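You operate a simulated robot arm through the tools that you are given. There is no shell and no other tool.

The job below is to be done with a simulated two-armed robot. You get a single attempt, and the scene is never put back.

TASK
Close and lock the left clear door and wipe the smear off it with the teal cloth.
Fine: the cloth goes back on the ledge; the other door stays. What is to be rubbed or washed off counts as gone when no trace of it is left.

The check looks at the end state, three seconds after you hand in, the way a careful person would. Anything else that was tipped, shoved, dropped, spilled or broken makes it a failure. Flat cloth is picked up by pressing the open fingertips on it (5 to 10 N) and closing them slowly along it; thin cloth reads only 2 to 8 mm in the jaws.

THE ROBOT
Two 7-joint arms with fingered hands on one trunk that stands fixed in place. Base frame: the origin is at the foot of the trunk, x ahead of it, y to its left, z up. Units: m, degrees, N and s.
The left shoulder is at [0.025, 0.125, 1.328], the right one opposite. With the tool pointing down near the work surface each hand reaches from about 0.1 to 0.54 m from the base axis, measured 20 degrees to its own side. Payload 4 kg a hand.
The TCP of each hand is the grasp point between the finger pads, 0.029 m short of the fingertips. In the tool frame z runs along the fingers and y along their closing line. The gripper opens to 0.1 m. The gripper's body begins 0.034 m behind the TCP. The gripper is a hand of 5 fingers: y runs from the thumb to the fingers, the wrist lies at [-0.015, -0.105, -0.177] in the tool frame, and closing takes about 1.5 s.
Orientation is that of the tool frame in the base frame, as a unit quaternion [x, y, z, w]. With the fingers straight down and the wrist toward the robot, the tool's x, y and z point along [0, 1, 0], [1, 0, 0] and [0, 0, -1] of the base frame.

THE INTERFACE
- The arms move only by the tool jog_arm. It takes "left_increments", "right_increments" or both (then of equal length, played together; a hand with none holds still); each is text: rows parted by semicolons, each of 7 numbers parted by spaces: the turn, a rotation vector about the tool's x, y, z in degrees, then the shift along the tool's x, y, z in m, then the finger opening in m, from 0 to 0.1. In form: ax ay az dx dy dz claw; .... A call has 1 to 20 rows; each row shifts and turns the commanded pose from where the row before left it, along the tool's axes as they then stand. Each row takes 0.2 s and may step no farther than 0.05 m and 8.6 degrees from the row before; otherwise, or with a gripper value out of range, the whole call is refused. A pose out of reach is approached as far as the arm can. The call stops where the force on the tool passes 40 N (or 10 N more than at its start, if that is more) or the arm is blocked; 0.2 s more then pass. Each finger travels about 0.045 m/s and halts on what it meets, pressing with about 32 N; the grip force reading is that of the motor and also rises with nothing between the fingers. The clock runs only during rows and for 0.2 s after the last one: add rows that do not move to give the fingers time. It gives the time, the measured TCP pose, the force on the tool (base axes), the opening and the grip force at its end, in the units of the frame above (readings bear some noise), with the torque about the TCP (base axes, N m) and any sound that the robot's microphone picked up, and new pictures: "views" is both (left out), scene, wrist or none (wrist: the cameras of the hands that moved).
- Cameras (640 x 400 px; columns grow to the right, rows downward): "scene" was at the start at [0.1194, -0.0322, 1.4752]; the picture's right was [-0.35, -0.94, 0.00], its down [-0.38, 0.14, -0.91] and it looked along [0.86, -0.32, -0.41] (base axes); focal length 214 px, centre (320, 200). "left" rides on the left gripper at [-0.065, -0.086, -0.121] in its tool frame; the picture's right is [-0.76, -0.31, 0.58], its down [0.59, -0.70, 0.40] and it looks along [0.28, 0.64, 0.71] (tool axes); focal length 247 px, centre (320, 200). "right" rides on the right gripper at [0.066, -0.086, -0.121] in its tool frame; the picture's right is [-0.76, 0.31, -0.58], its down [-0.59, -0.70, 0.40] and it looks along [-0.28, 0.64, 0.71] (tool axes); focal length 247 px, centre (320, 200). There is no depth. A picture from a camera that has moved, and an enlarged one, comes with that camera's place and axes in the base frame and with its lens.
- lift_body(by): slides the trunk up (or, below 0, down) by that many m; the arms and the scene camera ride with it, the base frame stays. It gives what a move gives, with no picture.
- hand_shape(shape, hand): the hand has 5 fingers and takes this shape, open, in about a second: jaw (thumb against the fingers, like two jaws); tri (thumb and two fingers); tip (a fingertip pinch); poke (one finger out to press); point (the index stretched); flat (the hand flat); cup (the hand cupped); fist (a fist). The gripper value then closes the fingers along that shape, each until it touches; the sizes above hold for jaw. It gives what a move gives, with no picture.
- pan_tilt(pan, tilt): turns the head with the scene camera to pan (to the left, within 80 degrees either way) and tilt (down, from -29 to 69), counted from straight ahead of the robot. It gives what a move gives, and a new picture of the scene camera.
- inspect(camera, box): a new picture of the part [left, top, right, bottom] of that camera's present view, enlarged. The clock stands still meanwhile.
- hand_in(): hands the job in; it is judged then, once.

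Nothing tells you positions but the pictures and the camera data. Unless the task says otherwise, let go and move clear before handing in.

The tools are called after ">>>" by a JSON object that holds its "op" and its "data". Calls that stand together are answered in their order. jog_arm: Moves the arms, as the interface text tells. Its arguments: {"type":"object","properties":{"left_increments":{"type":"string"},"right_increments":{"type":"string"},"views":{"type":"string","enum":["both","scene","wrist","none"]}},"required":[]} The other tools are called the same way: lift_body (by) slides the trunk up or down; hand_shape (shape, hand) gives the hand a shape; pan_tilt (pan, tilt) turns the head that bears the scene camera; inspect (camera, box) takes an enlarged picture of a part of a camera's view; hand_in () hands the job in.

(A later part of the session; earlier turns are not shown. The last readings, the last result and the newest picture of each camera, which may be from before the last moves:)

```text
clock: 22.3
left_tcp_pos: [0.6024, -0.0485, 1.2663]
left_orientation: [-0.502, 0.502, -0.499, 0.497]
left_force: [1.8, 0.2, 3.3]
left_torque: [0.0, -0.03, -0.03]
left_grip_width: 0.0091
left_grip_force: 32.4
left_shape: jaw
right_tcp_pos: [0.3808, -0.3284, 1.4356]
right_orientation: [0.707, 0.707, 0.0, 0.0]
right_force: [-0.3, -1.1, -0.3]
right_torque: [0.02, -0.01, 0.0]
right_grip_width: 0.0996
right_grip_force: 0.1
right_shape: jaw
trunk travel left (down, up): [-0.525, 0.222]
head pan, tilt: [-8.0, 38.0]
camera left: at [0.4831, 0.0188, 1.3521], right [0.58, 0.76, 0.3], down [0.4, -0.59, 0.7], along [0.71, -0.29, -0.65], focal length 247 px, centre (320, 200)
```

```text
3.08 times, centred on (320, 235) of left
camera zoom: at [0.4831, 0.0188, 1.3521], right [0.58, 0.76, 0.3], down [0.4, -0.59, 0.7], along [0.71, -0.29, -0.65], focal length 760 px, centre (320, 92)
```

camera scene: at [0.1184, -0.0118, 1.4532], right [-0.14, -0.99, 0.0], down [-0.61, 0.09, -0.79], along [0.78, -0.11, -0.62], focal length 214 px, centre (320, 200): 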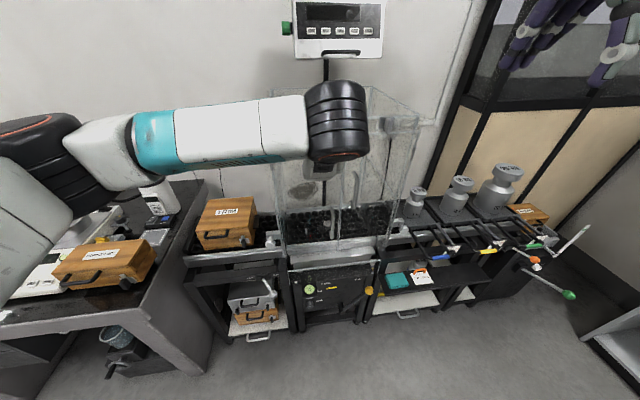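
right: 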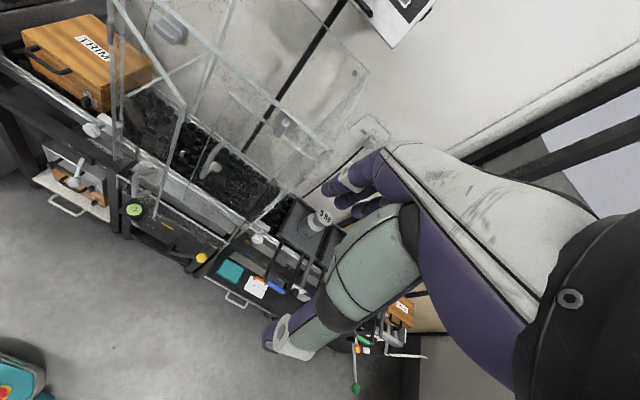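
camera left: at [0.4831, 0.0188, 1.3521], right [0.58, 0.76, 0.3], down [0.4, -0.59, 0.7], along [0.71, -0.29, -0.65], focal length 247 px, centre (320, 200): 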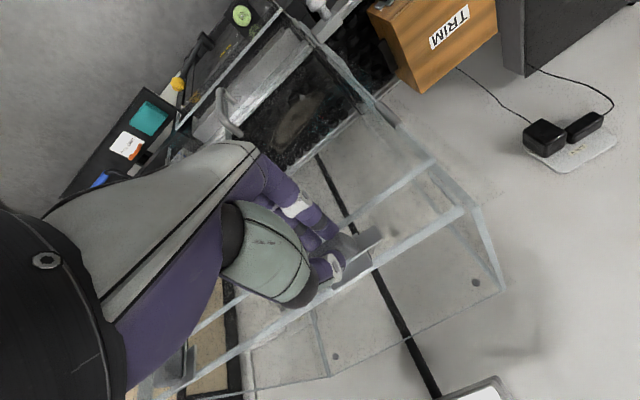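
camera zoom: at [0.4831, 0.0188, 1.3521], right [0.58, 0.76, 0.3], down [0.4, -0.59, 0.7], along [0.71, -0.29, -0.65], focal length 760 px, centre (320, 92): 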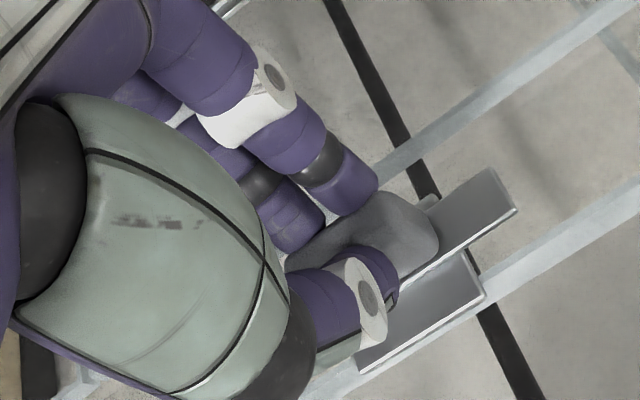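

The knob is gripped, with a 9 mm reading and 32 N. I turn it about the forward axis so the cam swings from left to down, half the turn first.

>>> {"op": "jog_arm", "data": {"left_increments": "0 0 -5 0 0 0 0; 0 0 -8 0 0 0 0; 0 0 -8 0 0 0 0; 0 0 -8 0 0 0 0; 0 0 -8 0 0 0 0; 0 0 -8 0 0 0 0", "views": "both"}}

>>> {"op": "inspect", "data": {"camera": "left", "box": [240, 170, 400, 300]}}

```text
clock: 23.7
left_tcp_pos: [0.603, -0.0471, 1.2651]
left_orientation: [0.656, -0.273, 0.65, -0.268]
left_force: [1.3, 0.4, -1.9]
left_torque: [0.0, 0.04, -0.05]
left_grip_width: 0.0087
left_grip_force: 31.7
left_shape: jaw
right_tcp_pos: [0.381, -0.3284, 1.4363]
right_orientation: [0.707, 0.707, -0.001, -0.001]
right_force: [0.6, 0.2, -0.2]
right_torque: [-0.02, 0.02, -0.01]
right_grip_width: 0.0997
right_grip_force: 0.0
right_shape: jaw
trunk travel left (down, up): [-0.525, 0.222]
head pan, tilt: [-8.0, 38.0]
camera scene: at [0.1189, -0.0118, 1.4532], right [-0.14, -0.99, 0.0], down [-0.61, 0.09, -0.79], along [0.78, -0.11, -0.62], focal length 214 px, centre (320, 200)
camera left: at [0.4828, 0.0606, 1.2795], right [0.58, 0.75, -0.33], down [0.41, 0.08, 0.91], along [0.71, -0.66, -0.26], focal length 247 px, centre (320, 200)
```

scene: 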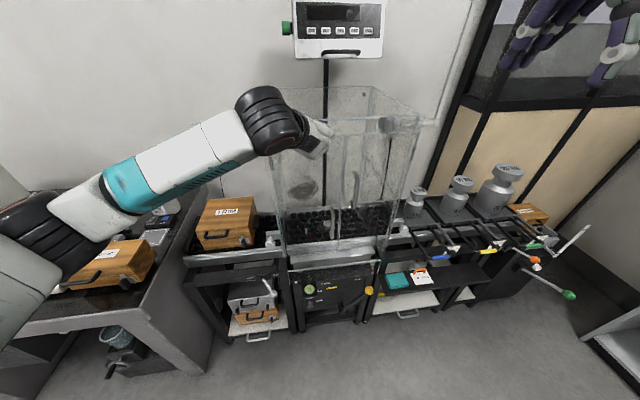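
left: 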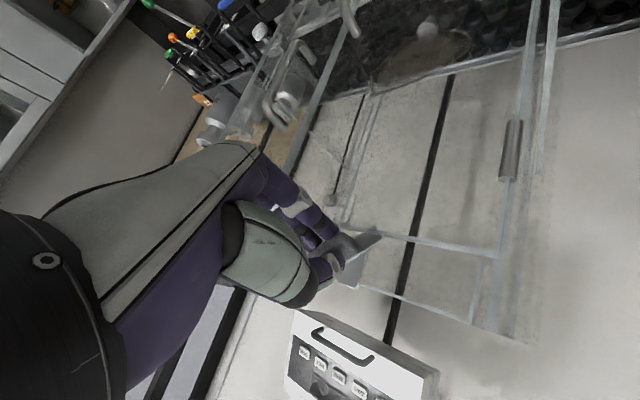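

```text
3.08 times, centred on (320, 235) of left
camera zoom: at [0.4828, 0.0606, 1.2795], right [0.58, 0.75, -0.33], down [0.41, 0.08, 0.91], along [0.71, -0.66, -0.26], focal length 760 px, centre (320, 92)
```

zoom: 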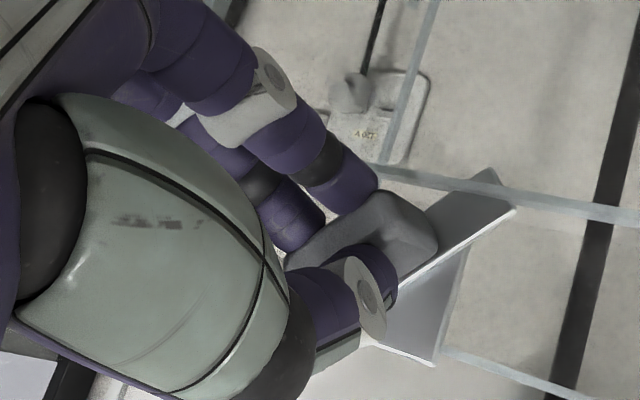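

The knob and cam are turning with the hand, now at about 45°. I continue to 90°.

>>> {"op": "jog_arm", "data": {"left_increments": "0 0 -8 0 0 0 0; 0 0 -8 0 0 0 0; 0 0 -8 0 0 0 0; 0 0 -8 0 0 0 0; 0 0 -8 0 0 0 0; 0 0 -5 0 0 0 0; 0 0 0 0 0 0 0", "views": "both"}}

>>> {"op": "inspect", "data": {"camera": "left", "box": [240, 150, 480, 300]}}

>>> {"op": "inspect", "data": {"camera": "scene", "box": [256, 80, 432, 190]}}

```text
clock: 25.3
left_tcp_pos: [0.6034, -0.0477, 1.2642]
left_orientation: [0.711, -0.002, 0.703, 0.001]
left_force: [-1.8, -1.9, -11.3]
left_torque: [0.13, 0.18, -0.11]
left_grip_width: 0.0089
left_grip_force: 32.1
left_shape: jaw
right_tcp_pos: [0.3809, -0.3296, 1.4367]
right_orientation: [0.707, 0.707, 0.0, -0.001]
right_force: [-1.0, 0.0, -0.5]
right_torque: [-0.02, 0.02, -0.02]
right_grip_width: 0.0997
right_grip_force: 0.1
right_shape: jaw
trunk travel left (down, up): [-0.525, 0.222]
head pan, tilt: [-8.0, 38.0]
camera scene: at [0.1191, -0.0123, 1.4531], right [-0.14, -0.99, 0.0], down [-0.61, 0.09, -0.79], along [0.78, -0.11, -0.62], focal length 214 px, centre (320, 200)
camera left: at [0.4818, 0.039, 1.1995], right [0.57, 0.3, -0.76], down [0.41, 0.7, 0.58], along [0.71, -0.64, 0.28], focal length 247 px, centre (320, 200)
```

scene: 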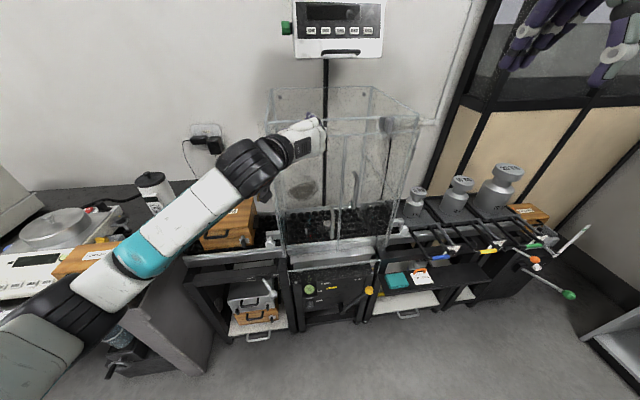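
left: 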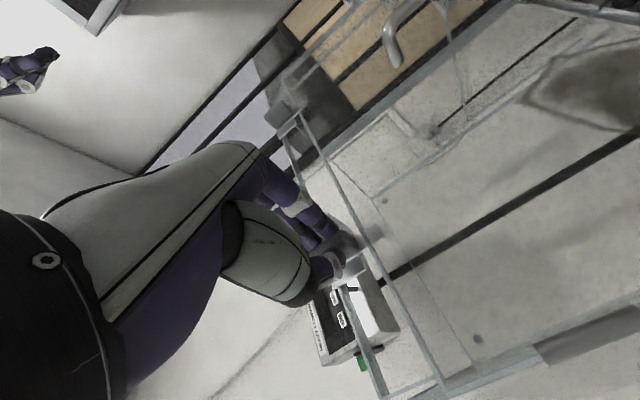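

```text
2.67 times, centred on (360, 225) of left
camera zoom: at [0.4818, 0.039, 1.1995], right [0.57, 0.3, -0.76], down [0.41, 0.7, 0.58], along [0.71, -0.64, 0.28], focal length 659 px, centre (213, 133)
```

zoom: 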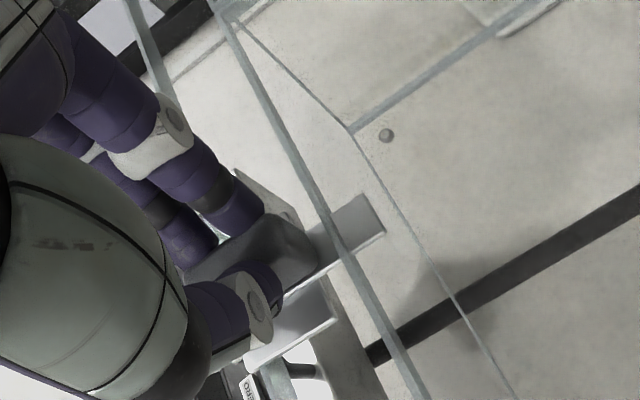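

```text
3.64 times, centred on (344, 135) of scene
camera zoom: at [0.1191, -0.0123, 1.4531], right [-0.14, -0.99, 0.0], down [-0.61, 0.09, -0.79], along [0.78, -0.11, -0.62], focal length 780 px, centre (233, 436)
```

zoom: 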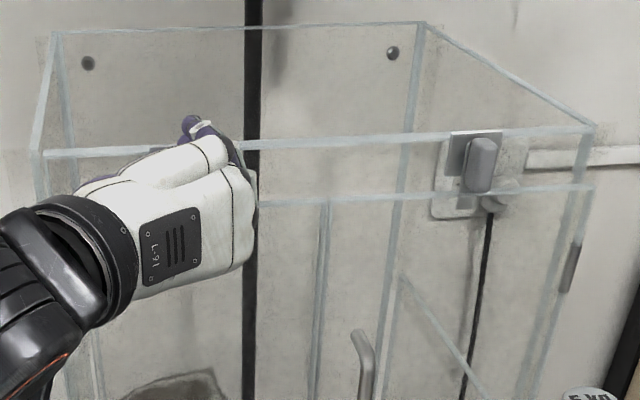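

The knob is at 90° and the cam now reaches over the door's top edge; a small torque suggests it has hit its stop. I release and retract to check it.

>>> {"op": "jog_arm", "data": {"left_increments": "0 0 0 0 0 0 0.03; 0 0 0 0 0 0 0.06; 0 0 0 0 0 0 0.06; 0 0 0 0 0 0 0.06; 0 0 0 0 0 -0.01 0.06; 0 0 0 0 0 -0.02 0.06; 0 0 0 0 0 -0.03 0.06; 0 0 0 0 0 -0.03 0.06; 0 0 0 0 0 -0.03 0.06", "views": "both"}}

>>> {"op": "inspect", "data": {"camera": "left", "box": [280, 170, 480, 300]}}

>>> {"op": "inspect", "data": {"camera": "scene", "box": [256, 80, 432, 190]}}

```text
clock: 27.3
left_tcp_pos: [0.4807, -0.0473, 1.268]
left_orientation: [0.71, -0.001, 0.704, 0.001]
left_force: [0.4, -0.3, -1.0]
left_torque: [-0.02, 0.0, 0.01]
left_grip_width: 0.0599
left_grip_force: 0.1
left_shape: jaw
right_tcp_pos: [0.3808, -0.3285, 1.4356]
right_orientation: [0.707, 0.707, 0.0, 0.0]
right_force: [-0.4, 0.1, -0.5]
right_torque: [0.02, -0.02, 0.0]
right_grip_width: 0.0999
right_grip_force: 0.1
right_shape: jaw
trunk travel left (down, up): [-0.525, 0.222]
head pan, tilt: [-8.0, 38.0]
camera scene: at [0.1177, -0.0119, 1.4533], right [-0.14, -0.99, 0.0], down [-0.61, 0.09, -0.79], along [0.78, -0.11, -0.62], focal length 214 px, centre (320, 200)
camera left: at [0.3591, 0.0398, 1.2029], right [0.57, 0.3, -0.76], down [0.41, 0.7, 0.58], along [0.71, -0.64, 0.28], focal length 247 px, centre (320, 200)
```

scene: 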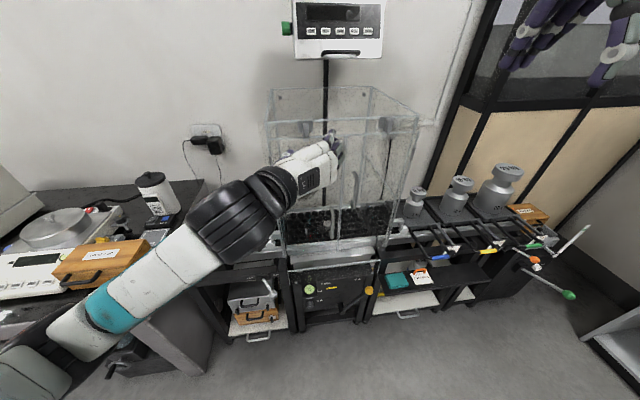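
left: 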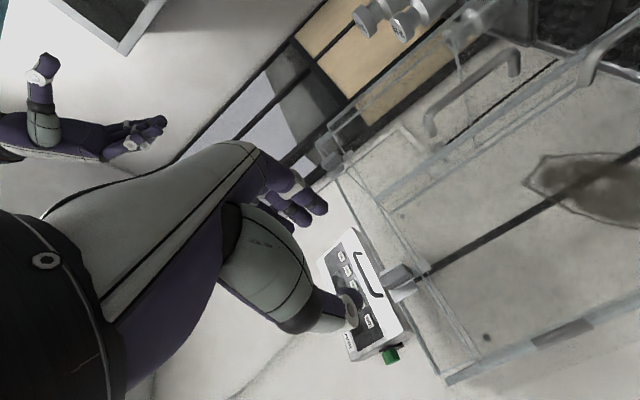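

```text
3.08 times, centred on (380, 235) of left
camera zoom: at [0.3591, 0.0398, 1.2029], right [0.57, 0.3, -0.76], down [0.41, 0.7, 0.58], along [0.71, -0.64, 0.28], focal length 760 px, centre (135, 92)
```

zoom: 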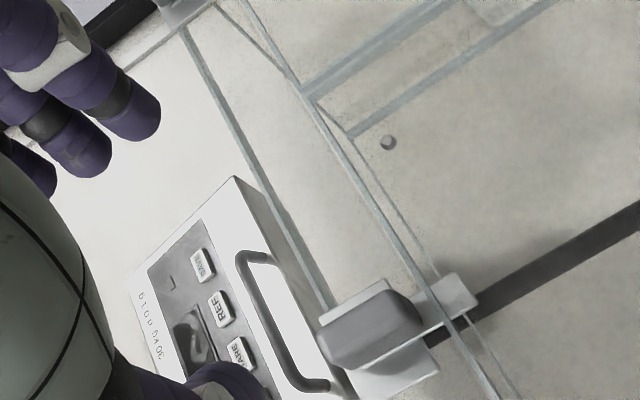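

```text
3.64 times, centred on (344, 135) of scene
camera zoom: at [0.1177, -0.0119, 1.4533], right [-0.14, -0.99, 0.0], down [-0.61, 0.09, -0.79], along [0.78, -0.11, -0.62], focal length 780 px, centre (233, 436)
```

zoom: 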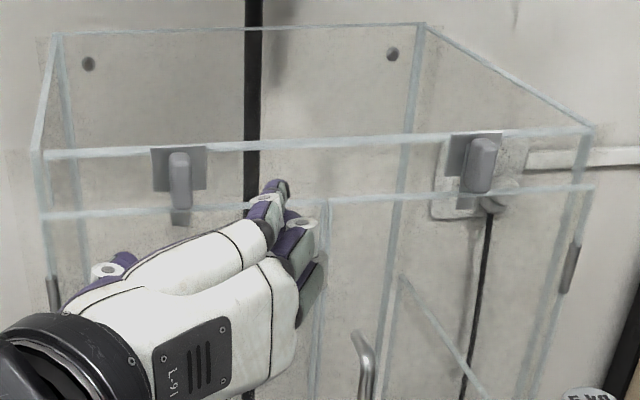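

Both thumbturns now look the same: vertical, with the cam down over the door. I park the left hand back to the left, clear of everything, and return it towards fingers-down.

>>> {"op": "jog_arm", "data": {"left_increments": "0 0 0 0.0167 -0.0333 -0.02 0.06; 0 0 0 0.0167 -0.0333 -0.02 0.06; 0 0 0 0.0167 -0.0333 -0.02 0.06; 0 0 0 0.0167 -0.0333 -0.02 0.06; 0 0 0 0.0167 -0.0333 -0.02 0.06; 0 0 0 0.0167 -0.0333 -0.02 0.06; 0 0 -8.182 0 0 0 0.1; 0 0 -8.182 0 0 0 0.1; 0 0 -8.182 0 0 0 0.1; 0 0 -8.182 0 0 0 0.1; 0 0 -8.182 0 0 0 0.1; 0 0 -8.182 0 0 0 0.1; 0 0 -8.182 0 0 0 0.1; 0 0 -8.182 0 0 0 0.1; 0 0 -8.182 0 0 0 0.1; 0 0 -8.182 0 0 0 0.1; 0 0 -8.182 0 0 0 0.1", "views": "scene"}}

>>> {"op": "jog_arm", "data": {"left_increments": "8.182 0 0 0 0 0 0.1; 8.182 0 0 0 0 0 0.1; 8.182 0 0 0 0 0 0.1; 8.182 0 0 0 0 0 0.1; 8.182 0 0 0 0 0 0.1; 8.182 0 0 0 0 0 0.1; 8.182 0 0 0 0 0 0.1; 8.182 0 0 0 0 0 0.1; 8.182 0 0 0 0 0 0.1; 8.182 0 0 0 0 0 0.1; 8.182 0 0 0 0 0 0.1", "views": "both"}}

```text
clock: 30.9
left_tcp_pos: [0.4618, 0.1488, 1.3764]
left_orientation: [0.503, 0.502, 0.497, 0.499]
left_force: [-0.6, 0.1, 0.0]
left_torque: [0.02, 0.01, 0.05]
left_grip_width: 0.0994
left_grip_force: 0.1
left_shape: jaw
left hand out of reach, approached as far as the arm can: row 2, 3, 4, 5, 6, 7, 9, 11
right_tcp_pos: [0.3807, -0.3302, 1.4345]
right_orientation: [0.707, 0.707, 0.0, 0.0]
right_force: [0.1, 0.0, -0.8]
right_torque: [-0.01, 0.02, -0.02]
right_grip_width: 0.0995
right_grip_force: 0.1
right_shape: jaw
trunk travel left (down, up): [-0.525, 0.222]
head pan, tilt: [-8.0, 38.0]
camera scene: at [0.1181, -0.0131, 1.4533], right [-0.14, -0.99, 0.0], down [-0.61, 0.09, -0.79], along [0.78, -0.11, -0.62], focal length 214 px, centre (320, 200)
```

scene: 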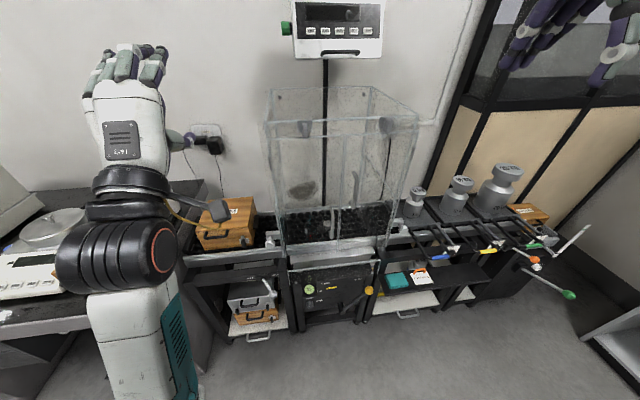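

```text
clock: 33.3
left_tcp_pos: [0.5972, 0.154, 1.3131]
left_orientation: [0.709, 0.705, -0.004, -0.003]
left_force: [0.9, 0.5, 0.1]
left_torque: [0.01, 0.01, -0.03]
left_grip_width: 0.1
left_grip_force: 0.0
left_shape: jaw
left hand out of reach, approached as far as the arm can: row 1, 2, 3, 8, 9, 10, 11
right_tcp_pos: [0.3825, -0.3277, 1.4357]
right_orientation: [0.708, 0.706, -0.002, -0.001]
right_force: [0.5, -0.4, -0.2]
right_torque: [-0.01, 0.01, 0.01]
right_grip_width: 0.1001
right_grip_force: 0.1
right_shape: jaw
trunk travel left (down, up): [-0.525, 0.222]
head pan, tilt: [-8.0, 38.0]
camera scene: at [0.1211, -0.0104, 1.453], right [-0.14, -0.99, 0.0], down [-0.61, 0.08, -0.79], along [0.78, -0.11, -0.62], focal length 214 px, centre (320, 200)
camera left: at [0.5122, 0.0899, 1.4334], right [-0.32, -0.76, -0.57], down [-0.7, 0.59, -0.39], along [0.64, 0.28, -0.72], focal length 247 px, centre (320, 200)
```

scene: 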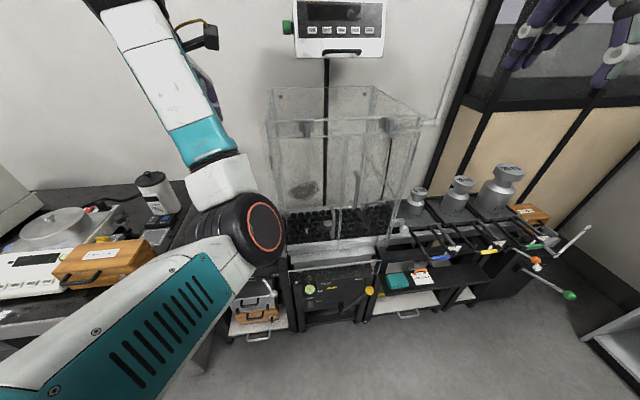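
left: 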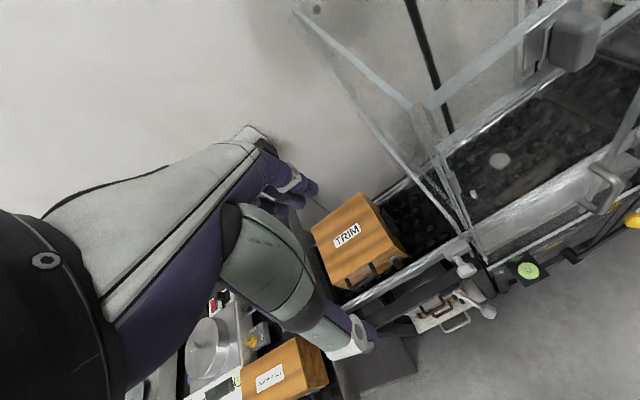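

The left hand is fingers-down, but it ended farther forward than asked, at about (0.60, 0.15, 1.31) beside the box, because the folded pose was out of reach. I raise it a little and see how the commanded pose behaves.

>>> {"op": "jog_arm", "data": {"left_increments": "0 0 0 0 0 -0.04 0.1; 0 0 0 0 0 -0.04 0.1; 0 0 0 0 0 -0.04 0.1", "views": "scene"}}

```text
clock: 34.1
left_tcp_pos: [0.6076, 0.1551, 1.4348]
left_orientation: [0.709, 0.705, -0.003, -0.004]
left_force: [-0.1, 0.1, -0.1]
left_torque: [-0.02, -0.01, -0.01]
left_grip_width: 0.0999
left_grip_force: 0.1
left_shape: jaw
left hand out of reach, approached as far as the arm can: row 1, 2
right_tcp_pos: [0.3792, -0.3294, 1.4348]
right_orientation: [0.707, 0.707, -0.001, 0.0]
right_force: [0.2, 0.5, 0.2]
right_torque: [0.01, 0.01, -0.01]
right_grip_width: 0.0998
right_grip_force: 0.0
right_shape: jaw
trunk travel left (down, up): [-0.525, 0.222]
head pan, tilt: [-8.0, 38.0]
camera scene: at [0.1173, -0.0122, 1.4534], right [-0.14, -0.99, 0.0], down [-0.61, 0.09, -0.79], along [0.78, -0.11, -0.62], focal length 214 px, centre (320, 200)
```

scene: 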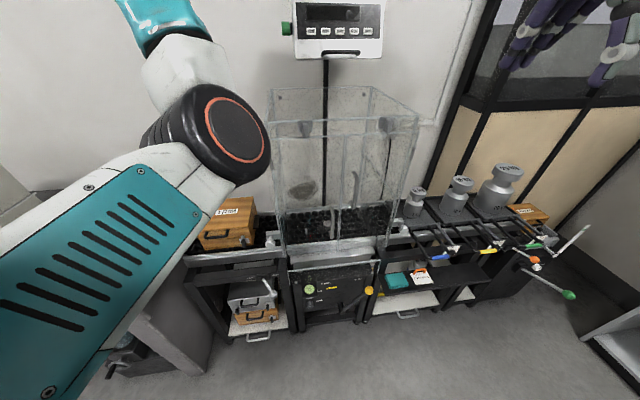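

The commanded pose follows the real one. I pull the left hand back and up into free space.

>>> {"op": "jog_arm", "data": {"left_increments": "0 0 0 0 -0.03 -0.01 0.1; 0 0 0 0 -0.03 -0.01 0.1; 0 0 0 0 -0.03 -0.01 0.1; 0 0 0 0 -0.03 -0.01 0.1; 0 0 0 0 -0.03 -0.01 0.1; 0 0 0 0 -0.03 0 0.1", "views": "scene"}}

```text
clock: 35.5
left_tcp_pos: [0.5588, 0.2189, 1.5167]
left_orientation: [0.708, 0.706, -0.003, -0.004]
left_force: [0.1, -0.1, -0.4]
left_torque: [0.01, -0.03, 0.0]
left_grip_width: 0.1003
left_grip_force: 0.0
left_shape: jaw
left hand out of reach, approached as far as the arm can: row 1, 2, 3, 4, 5, 6
right_tcp_pos: [0.3804, -0.3282, 1.4367]
right_orientation: [0.707, 0.707, 0.0, 0.0]
right_force: [0.1, 1.1, 0.5]
right_torque: [-0.02, 0.02, 0.0]
right_grip_width: 0.0998
right_grip_force: 0.1
right_shape: jaw
trunk travel left (down, up): [-0.525, 0.222]
head pan, tilt: [-8.0, 38.0]
camera scene: at [0.1177, -0.0116, 1.4533], right [-0.14, -0.99, 0.0], down [-0.61, 0.09, -0.79], along [0.78, -0.11, -0.62], focal length 214 px, centre (320, 200)
```

scene: 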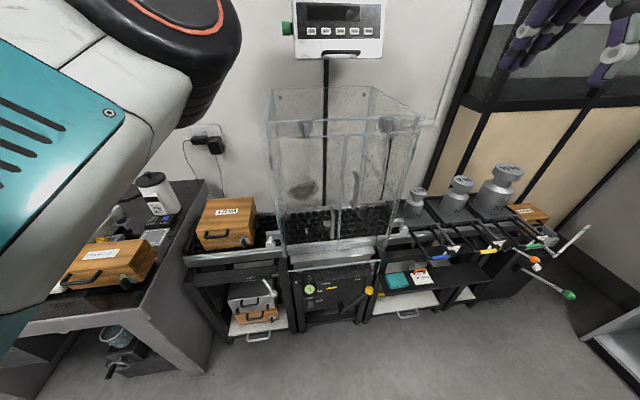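

The left arm is folded with the elbow high, and its hand is at (0.56, 0.22, 1.52), over open space. I shift it slightly left for more clearance before lowering the trunk.

>>> {"op": "jog_arm", "data": {"left_increments": "0 0 0 0.03 0 -0.01 0.1; 0 0 0 0.03 -0.01 -0.01 0.1", "views": "both"}}

>>> {"op": "pan_tilt", "data": {"pan": 20, "tilt": 30}}

```text
clock: 36.1
left_tcp_pos: [0.5506, 0.2808, 1.5359]
left_orientation: [0.708, 0.706, -0.003, -0.003]
left_force: [0.3, 0.1, -0.2]
left_torque: [0.0, 0.01, -0.01]
left_grip_width: 0.1
left_grip_force: 0.0
left_shape: jaw
right_tcp_pos: [0.3805, -0.3278, 1.4366]
right_orientation: [0.707, 0.707, 0.001, 0.0]
right_force: [-0.1, -0.5, 0.1]
right_torque: [-0.02, 0.02, 0.02]
right_grip_width: 0.0998
right_grip_force: 0.0
right_shape: jaw
trunk travel left (down, up): [-0.525, 0.222]
head pan, tilt: [-8.0, 38.0]
camera scene: at [0.1181, -0.0115, 1.4533], right [-0.14, -0.99, 0.0], down [-0.61, 0.09, -0.79], along [0.78, -0.11, -0.62], focal length 214 px, centre (320, 200)
camera left: at [0.4656, 0.2155, 1.6565], right [-0.31, -0.76, -0.57], down [-0.7, 0.59, -0.39], along [0.64, 0.28, -0.72], focal length 247 px, centre (320, 200)
```

scene: 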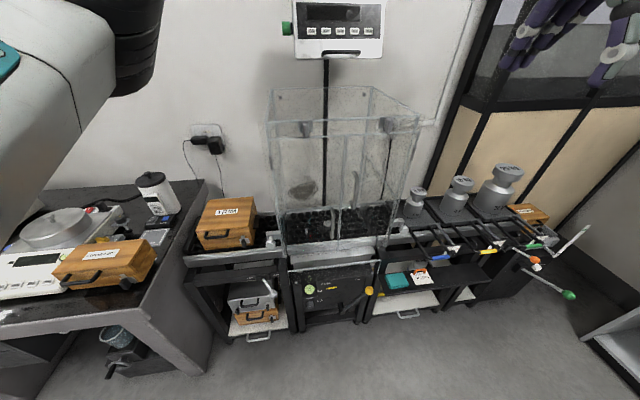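
left: 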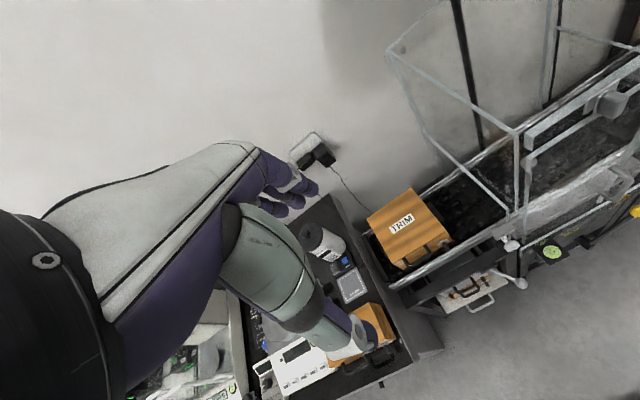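

```text
clock: 37.0
left_tcp_pos: [0.5511, 0.2791, 1.5363]
left_orientation: [0.709, 0.705, -0.004, -0.003]
left_force: [0.0, -1.0, -0.4]
left_torque: [-0.02, 0.01, 0.02]
left_grip_width: 0.0997
left_grip_force: 0.0
left_shape: jaw
right_tcp_pos: [0.3804, -0.3297, 1.4355]
right_orientation: [0.707, 0.707, 0.0, -0.001]
right_force: [-0.8, 0.4, -0.8]
right_torque: [-0.01, -0.01, 0.04]
right_grip_width: 0.0997
right_grip_force: 0.1
right_shape: jaw
trunk travel left (down, up): [-0.525, 0.222]
head pan, tilt: [20.0, 30.0]
camera scene: at [0.1178, 0.031, 1.4656], right [0.34, -0.94, 0.0], down [-0.47, -0.17, -0.87], along [0.81, 0.3, -0.5], focal length 214 px, centre (320, 200)
```

scene: 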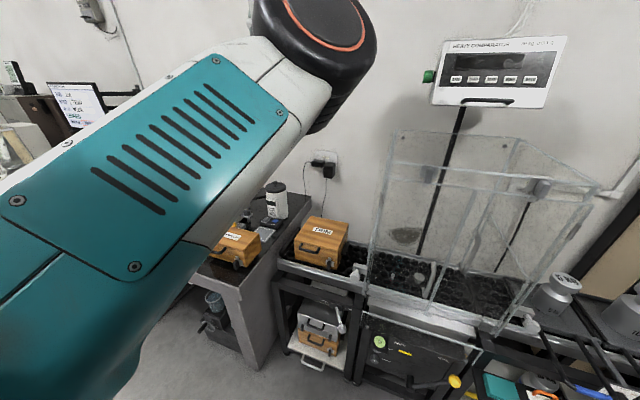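

The left hand is clear at (0.55, 0.28, 1.54). I turn the head toward the cloth and lower the trunk in stages, looking in between.

>>> {"op": "lift_body", "data": {"by": -0.25}}

>>> {"op": "pan_tilt", "data": {"pan": -20, "tilt": 35}}

```text
clock: 39.6
left_tcp_pos: [0.5486, 0.2791, 1.2882]
left_orientation: [0.708, 0.706, -0.004, -0.003]
left_force: [0.0, 0.2, -0.2]
left_torque: [-0.02, -0.02, 0.02]
left_grip_width: 0.0998
left_grip_force: 0.1
left_shape: jaw
right_tcp_pos: [0.3802, -0.3282, 1.1866]
right_orientation: [0.707, 0.707, 0.001, 0.0]
right_force: [-0.6, -0.5, 0.9]
right_torque: [0.01, 0.0, -0.01]
right_grip_width: 0.0999
right_grip_force: 0.0
right_shape: jaw
trunk travel left (down, up): [-0.275, 0.472]
head pan, tilt: [20.0, 30.0]
```

```text
clock: 40.7
left_tcp_pos: [0.548, 0.2787, 1.2869]
left_orientation: [0.709, 0.706, -0.002, -0.002]
left_force: [0.9, -0.4, -0.4]
left_torque: [0.02, 0.01, 0.01]
left_grip_width: 0.1
left_grip_force: 0.1
left_shape: jaw
right_tcp_pos: [0.381, -0.3285, 1.1858]
right_orientation: [0.707, 0.707, 0.0, 0.0]
right_force: [0.8, 0.0, 0.5]
right_torque: [-0.01, -0.01, 0.01]
right_grip_width: 0.1
right_grip_force: 0.1
right_shape: jaw
trunk travel left (down, up): [-0.275, 0.472]
head pan, tilt: [-20.0, 35.0]
camera scene: at [0.1611, -0.03, 1.2039], right [-0.34, -0.94, 0.0], down [-0.54, 0.2, -0.82], along [0.77, -0.28, -0.57], focal length 214 px, centre (320, 200)
```

scene: 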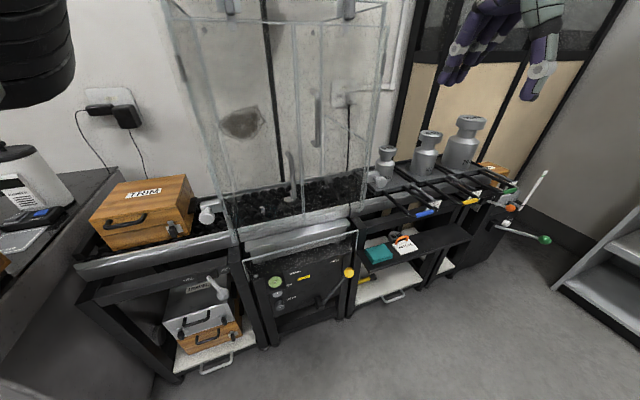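

I now have a closer, more level view of the door. I zoom in on the smear, the lock and the cloth area.

>>> {"op": "inspect", "data": {"camera": "scene", "box": [160, 0, 400, 150]}}

>>> {"op": "inspect", "data": {"camera": "scene", "box": [200, 90, 296, 150]}}

>>> {"op": "inspect", "data": {"camera": "scene", "box": [340, 190, 500, 290]}}

```text
2.67 times, centred on (280, 75) of scene
camera zoom: at [0.1611, -0.03, 1.2039], right [-0.34, -0.94, 0.0], down [-0.54, 0.2, -0.82], along [0.77, -0.28, -0.57], focal length 572 px, centre (427, 533)
```

zoom: 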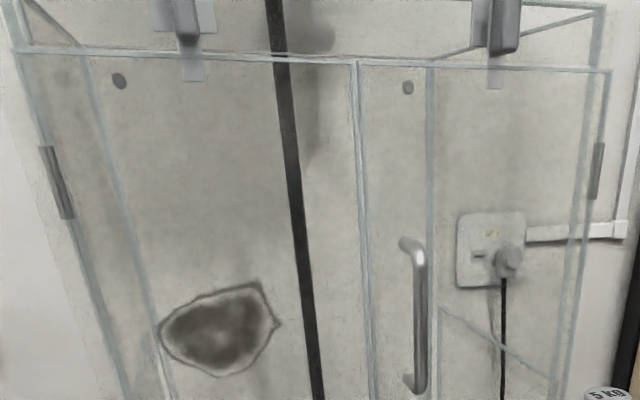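

```text
6.67 times, centred on (248, 120) of scene
camera zoom: at [0.1611, -0.03, 1.2039], right [-0.34, -0.94, 0.0], down [-0.54, 0.2, -0.82], along [0.77, -0.28, -0.57], focal length 1430 px, centre (800, 733)
```

zoom: 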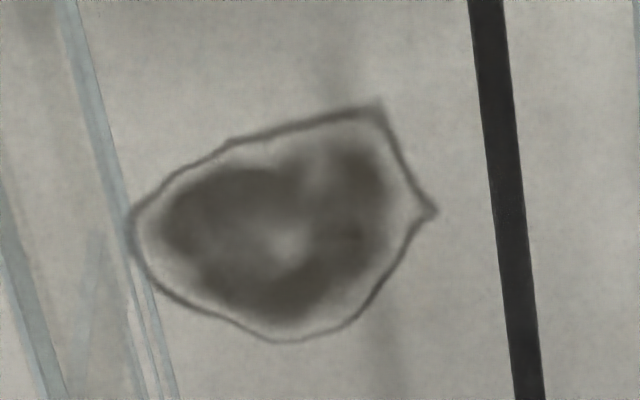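

```text
4.00 times, centred on (420, 240) of scene
camera zoom: at [0.1611, -0.03, 1.2039], right [-0.34, -0.94, 0.0], down [-0.54, 0.2, -0.82], along [0.77, -0.28, -0.57], focal length 858 px, centre (-80, 40)
```

zoom: 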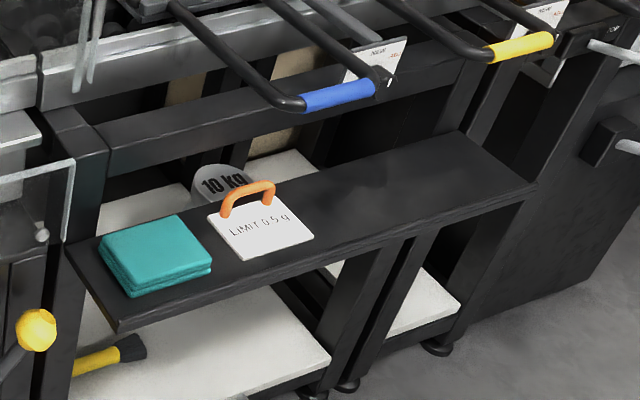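

The door is closed with its cam down. The smear spans about y +0.01 to -0.085 and z 1.04 to 1.11. I lower the trunk the rest of the way to reach the cloth on the low ledge.

>>> {"op": "lift_body", "data": {"by": -0.26}}

>>> {"op": "pan_tilt", "data": {"pan": -35, "tilt": 30}}

```text
clock: 43.3
left_tcp_pos: [0.6586, 0.2789, 0.8986]
left_orientation: [0.702, 0.7, -0.093, -0.094]
left_force: [-0.6, 0.6, -0.1]
left_torque: [0.0, -0.01, -0.02]
left_grip_width: 0.0999
left_grip_force: 0.0
left_shape: jaw
right_tcp_pos: [0.3797, -0.3288, 0.9256]
right_orientation: [0.708, 0.707, 0.0, 0.0]
right_force: [-0.7, -1.0, 0.4]
right_torque: [0.01, -0.02, -0.01]
right_grip_width: 0.0998
right_grip_force: 0.1
right_shape: jaw
trunk travel left (down, up): [-0.015, 0.732]
head pan, tilt: [-20.0, 35.0]
```

```text
clock: 44.1
left_tcp_pos: [0.6591, 0.2797, 0.8978]
left_orientation: [0.702, 0.7, -0.094, -0.092]
left_force: [0.0, -0.7, 0.2]
left_torque: [-0.02, 0.01, 0.01]
left_grip_width: 0.0997
left_grip_force: 0.0
left_shape: jaw
right_tcp_pos: [0.3802, -0.3285, 0.9262]
right_orientation: [0.707, 0.707, 0.0, 0.0]
right_force: [0.1, 0.5, -0.3]
right_torque: [0.0, -0.05, 0.02]
right_grip_width: 0.0997
right_grip_force: 0.1
right_shape: jaw
trunk travel left (down, up): [-0.015, 0.732]
head pan, tilt: [-35.0, 30.0]
camera scene: at [0.2613, -0.0517, 0.9377], right [-0.57, -0.82, 0.0], down [-0.41, 0.29, -0.87], along [0.71, -0.5, -0.5], focal length 214 px, centre (320, 200)
```

scene: 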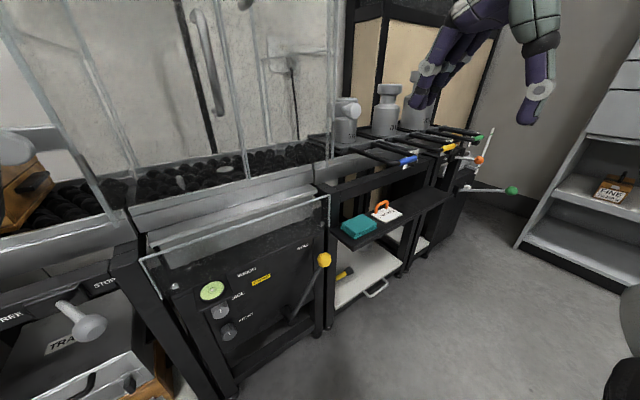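

The trunk leaned forward as it went down, and the left hand drifted to (0.66, 0.28, 0.90), near the TRIM box. I check it right away.

>>> {"op": "inspect", "data": {"camera": "left", "box": [0, 0, 640, 400]}}

>>> {"op": "pan_tilt", "data": {"pan": 30, "tilt": 20}}

```text
1.00 times, centred on (320, 200) of left (not enlarged: the box is as wide or as high as the picture)
camera zoom: at [0.608, 0.2149, 1.036], right [-0.45, -0.76, -0.47], down [-0.78, 0.59, -0.2], along [0.43, 0.28, -0.86], focal length 247 px, centre (320, 200)
```

zoom: 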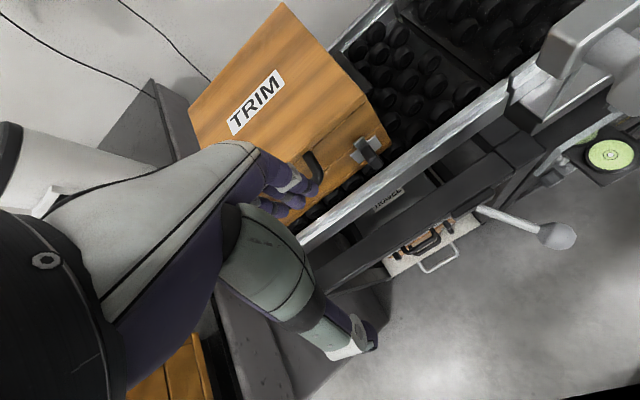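

```text
clock: 45.5
left_tcp_pos: [0.6596, 0.2793, 0.8979]
left_orientation: [0.702, 0.7, -0.094, -0.093]
left_force: [-0.7, -0.4, 0.1]
left_torque: [-0.01, 0.05, -0.01]
left_grip_width: 0.0998
left_grip_force: 0.0
left_shape: jaw
right_tcp_pos: [0.3811, -0.3296, 0.9248]
right_orientation: [0.708, 0.707, 0.0, 0.0]
right_force: [-0.3, -0.1, -0.2]
right_torque: [0.04, 0.0, -0.01]
right_grip_width: 0.0998
right_grip_force: 0.1
right_shape: jaw
trunk travel left (down, up): [-0.015, 0.732]
head pan, tilt: [30.0, 20.0]
camera scene: at [0.2679, 0.0466, 0.9537], right [0.5, -0.87, 0.0], down [-0.3, -0.17, -0.94], along [0.81, 0.47, -0.34], focal length 214 px, centre (320, 200)
```

scene: 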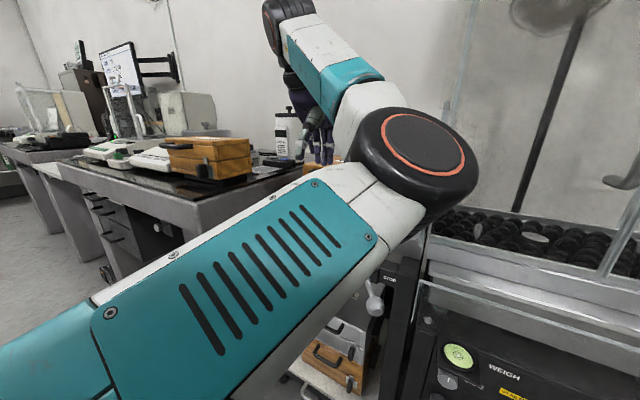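

The left fingers hover just above the TRIM box's front edge and feel no force, so nothing seems to have been touched. I lift the hand straight up in small steps to get clear.

>>> {"op": "jog_arm", "data": {"left_increments": "0 0 0 0 -0.005 -0.019 0.1; 0 0 0 0 -0.005 -0.019 0.1", "views": "both"}}

```text
clock: 46.1
left_tcp_pos: [0.6577, 0.2794, 0.9366]
left_orientation: [0.702, 0.7, -0.094, -0.093]
left_force: [-0.3, -0.3, 0.4]
left_torque: [0.0, -0.05, -0.02]
left_grip_width: 0.0999
left_grip_force: 0.1
left_shape: jaw
right_tcp_pos: [0.3806, -0.3278, 0.9246]
right_orientation: [0.707, 0.707, 0.0, 0.0]
right_force: [-0.1, 0.9, -0.5]
right_torque: [-0.04, -0.01, -0.03]
right_grip_width: 0.0996
right_grip_force: 0.1
right_shape: jaw
trunk travel left (down, up): [-0.015, 0.732]
head pan, tilt: [30.0, 20.0]
camera scene: at [0.2677, 0.0467, 0.9538], right [0.5, -0.87, 0.0], down [-0.3, -0.17, -0.94], along [0.81, 0.47, -0.34], focal length 214 px, centre (320, 200)
camera left: at [0.6079, 0.215, 1.0758], right [-0.45, -0.76, -0.47], down [-0.78, 0.59, -0.2], along [0.43, 0.28, -0.86], focal length 247 px, centre (320, 200)
```

scene: 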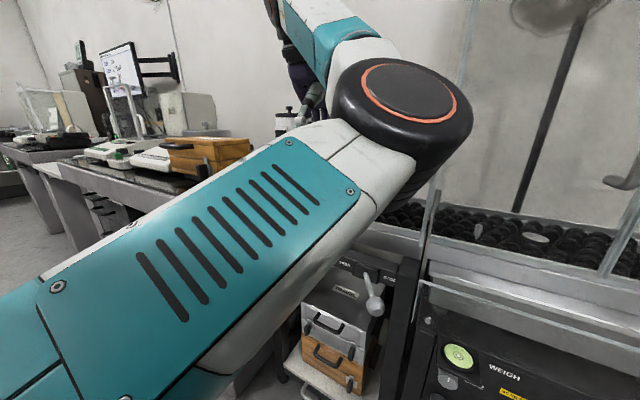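
left: 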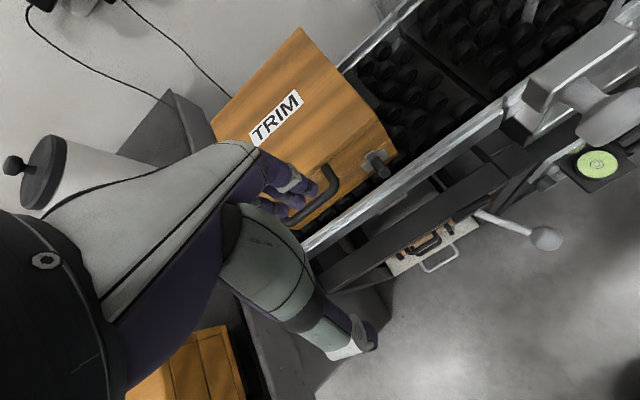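

Lifting works cleanly. I raise the left hand another 16 cm.

>>> {"op": "jog_arm", "data": {"left_increments": "0 0 0 0 -0.008 -0.029 0.1; 0 0 0 0 -0.008 -0.029 0.1; 0 0 0 0 -0.008 -0.029 0.1; 0 0 0 0 -0.008 -0.029 0.1; 0 0 0 0 -0.008 -0.029 0.1", "views": "both"}}

```text
clock: 47.3
left_tcp_pos: [0.6579, 0.2823, 1.0861]
left_orientation: [0.701, 0.7, -0.094, -0.092]
left_force: [0.1, -0.3, -0.3]
left_torque: [0.05, 0.02, -0.01]
left_grip_width: 0.1
left_grip_force: 0.0
left_shape: jaw
right_tcp_pos: [0.3807, -0.3266, 0.9261]
right_orientation: [0.707, 0.708, -0.001, 0.001]
right_force: [0.4, 0.0, -0.5]
right_torque: [-0.01, -0.04, 0.0]
right_grip_width: 0.0998
right_grip_force: 0.0
right_shape: jaw
trunk travel left (down, up): [-0.015, 0.732]
head pan, tilt: [30.0, 20.0]
camera scene: at [0.2675, 0.0472, 0.9539], right [0.5, -0.87, 0.0], down [-0.3, -0.17, -0.94], along [0.81, 0.47, -0.34], focal length 214 px, centre (320, 200)
camera left: at [0.606, 0.2174, 1.2249], right [-0.45, -0.76, -0.47], down [-0.78, 0.59, -0.2], along [0.43, 0.28, -0.86], focal length 247 px, centre (320, 200)
```

scene: 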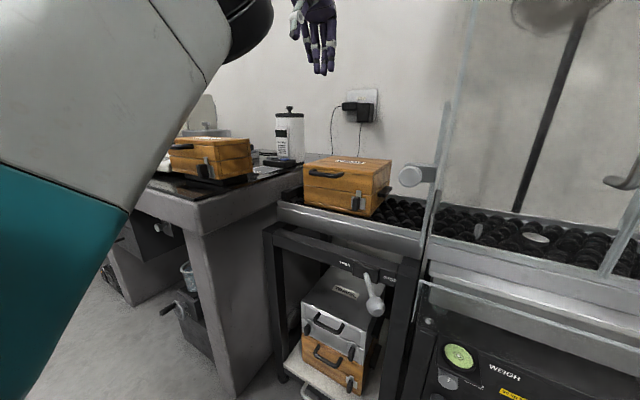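
left: 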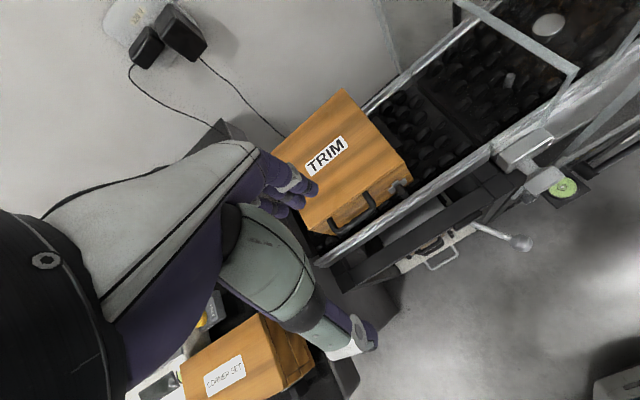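

The left hand is clear now and the TRIM box looks untouched. I turn the head back to the cloth, estimated at (0.606, -0.428, ~0.58), and bring the right hand above it.

>>> {"op": "pan_tilt", "data": {"pan": -30, "tilt": 32}}

>>> {"op": "jog_arm", "data": {"right_increments": "0 0 0 -0.0143 0.03 0.0207 0.1; 0 0 0 -0.0143 0.03 0.0207 0.1; 0 0 0 -0.0143 0.03 0.0207 0.1; 0 0 0 -0.0143 0.03 0.0207 0.1; 0 0 0 -0.0143 0.03 0.0207 0.1; 0 0 0 -0.0143 0.03 0.0207 0.1; 0 0 0 -0.0143 0.03 0.0207 0.1", "views": "both"}}

```text
clock: 48.6
left_tcp_pos: [0.6595, 0.28, 1.085]
left_orientation: [0.702, 0.7, -0.094, -0.092]
left_force: [0.2, 0.3, 0.2]
left_torque: [0.0, 0.01, 0.02]
left_grip_width: 0.0999
left_grip_force: 0.1
left_shape: jaw
right_tcp_pos: [0.3798, -0.3279, 0.926]
right_orientation: [0.707, 0.707, -0.001, 0.0]
right_force: [0.3, -0.1, -1.1]
right_torque: [-0.01, -0.03, -0.04]
right_grip_width: 0.0999
right_grip_force: 0.1
right_shape: jaw
trunk travel left (down, up): [-0.015, 0.732]
head pan, tilt: [-30.0, 32.0]
camera scene: at [0.2648, -0.0446, 0.9345], right [-0.5, -0.87, 0.0], down [-0.46, 0.26, -0.85], along [0.73, -0.42, -0.53], focal length 214 px, centre (320, 200)
```

scene: 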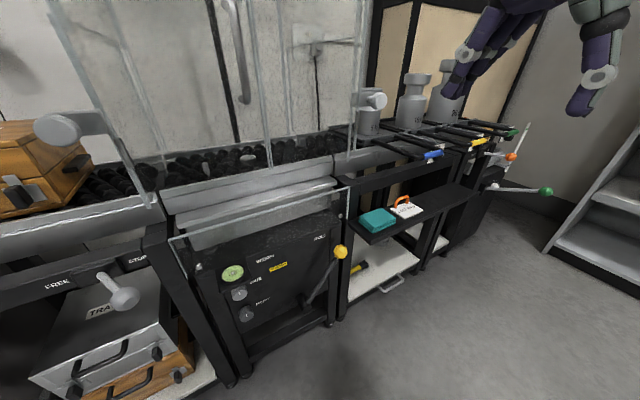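

```text
clock: 50.2
left_tcp_pos: [0.6587, 0.2796, 1.0859]
left_orientation: [0.702, 0.7, -0.095, -0.094]
left_force: [0.7, 0.2, -0.1]
left_torque: [-0.03, 0.02, -0.04]
left_grip_width: 0.0999
left_grip_force: 0.0
left_shape: jaw
right_tcp_pos: [0.5909, -0.4286, 0.7803]
right_orientation: [0.707, 0.708, 0.0, 0.0]
right_force: [-0.2, 1.7, -0.6]
right_torque: [0.04, -0.01, 0.01]
right_grip_width: 0.0996
right_grip_force: 0.0
right_shape: jaw
trunk travel left (down, up): [-0.015, 0.732]
head pan, tilt: [-30.0, 32.0]
camera scene: at [0.265, -0.0447, 0.9343], right [-0.5, -0.87, 0.0], down [-0.46, 0.27, -0.85], along [0.73, -0.42, -0.53], focal length 214 px, centre (320, 200)
camera right: at [0.5069, -0.3641, 0.9027], right [0.31, -0.76, 0.58], down [-0.7, -0.59, -0.4], along [0.64, -0.28, -0.71], focal length 247 px, centre (320, 200)
```

scene: 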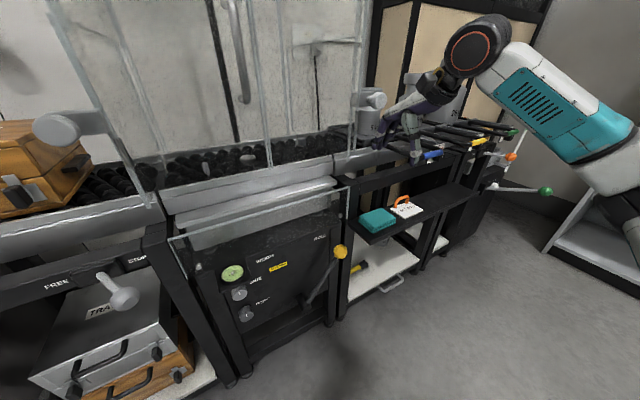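
right: 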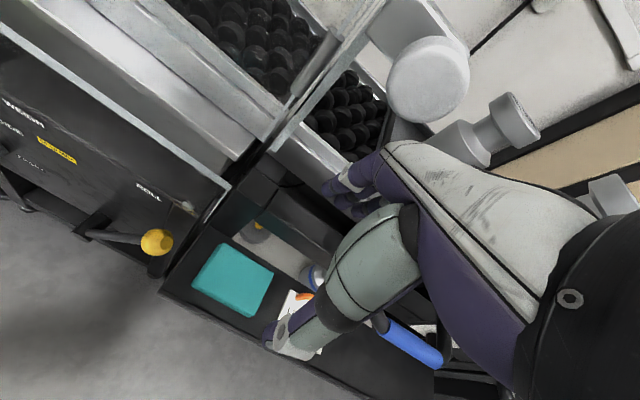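

The right hand hovers above the cloth pad, which I put at about x 0.571–0.636 and y -0.39 to -0.47. A dark beam runs just behind the ledge, so I check the clearances before going down.

>>> {"op": "inspect", "data": {"camera": "scene", "box": [320, 90, 480, 250]}}

>>> {"op": "inspect", "data": {"camera": "right", "box": [150, 140, 400, 380]}}

```text
2.50 times, centred on (400, 170) of scene
camera zoom: at [0.265, -0.0447, 0.9343], right [-0.5, -0.87, 0.0], down [-0.46, 0.27, -0.85], along [0.73, -0.42, -0.53], focal length 536 px, centre (120, 275)
```

zoom: 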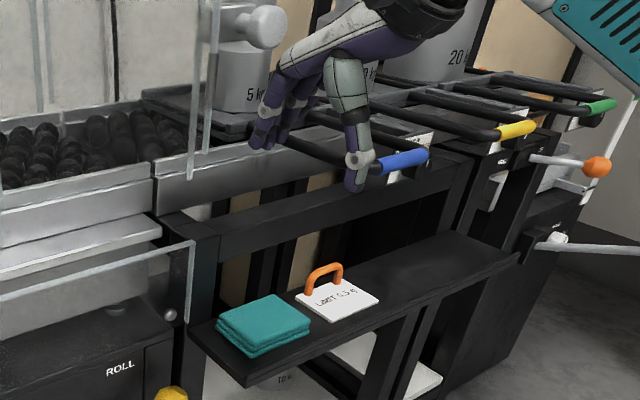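

```text
1.67 times, centred on (275, 260) of right
camera zoom: at [0.5069, -0.3641, 0.9027], right [0.31, -0.76, 0.58], down [-0.7, -0.59, -0.4], along [0.64, -0.28, -0.71], focal length 412 px, centre (395, 100)
```

zoom: 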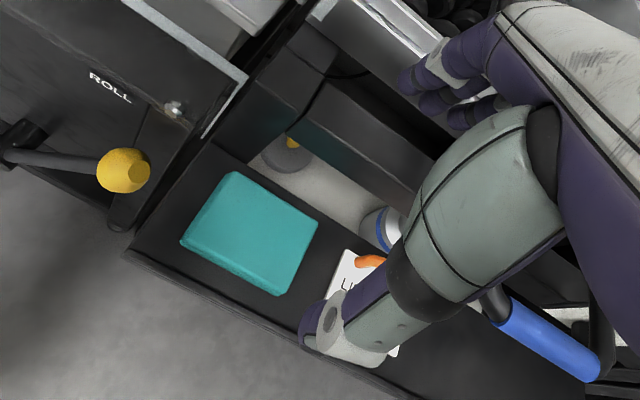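

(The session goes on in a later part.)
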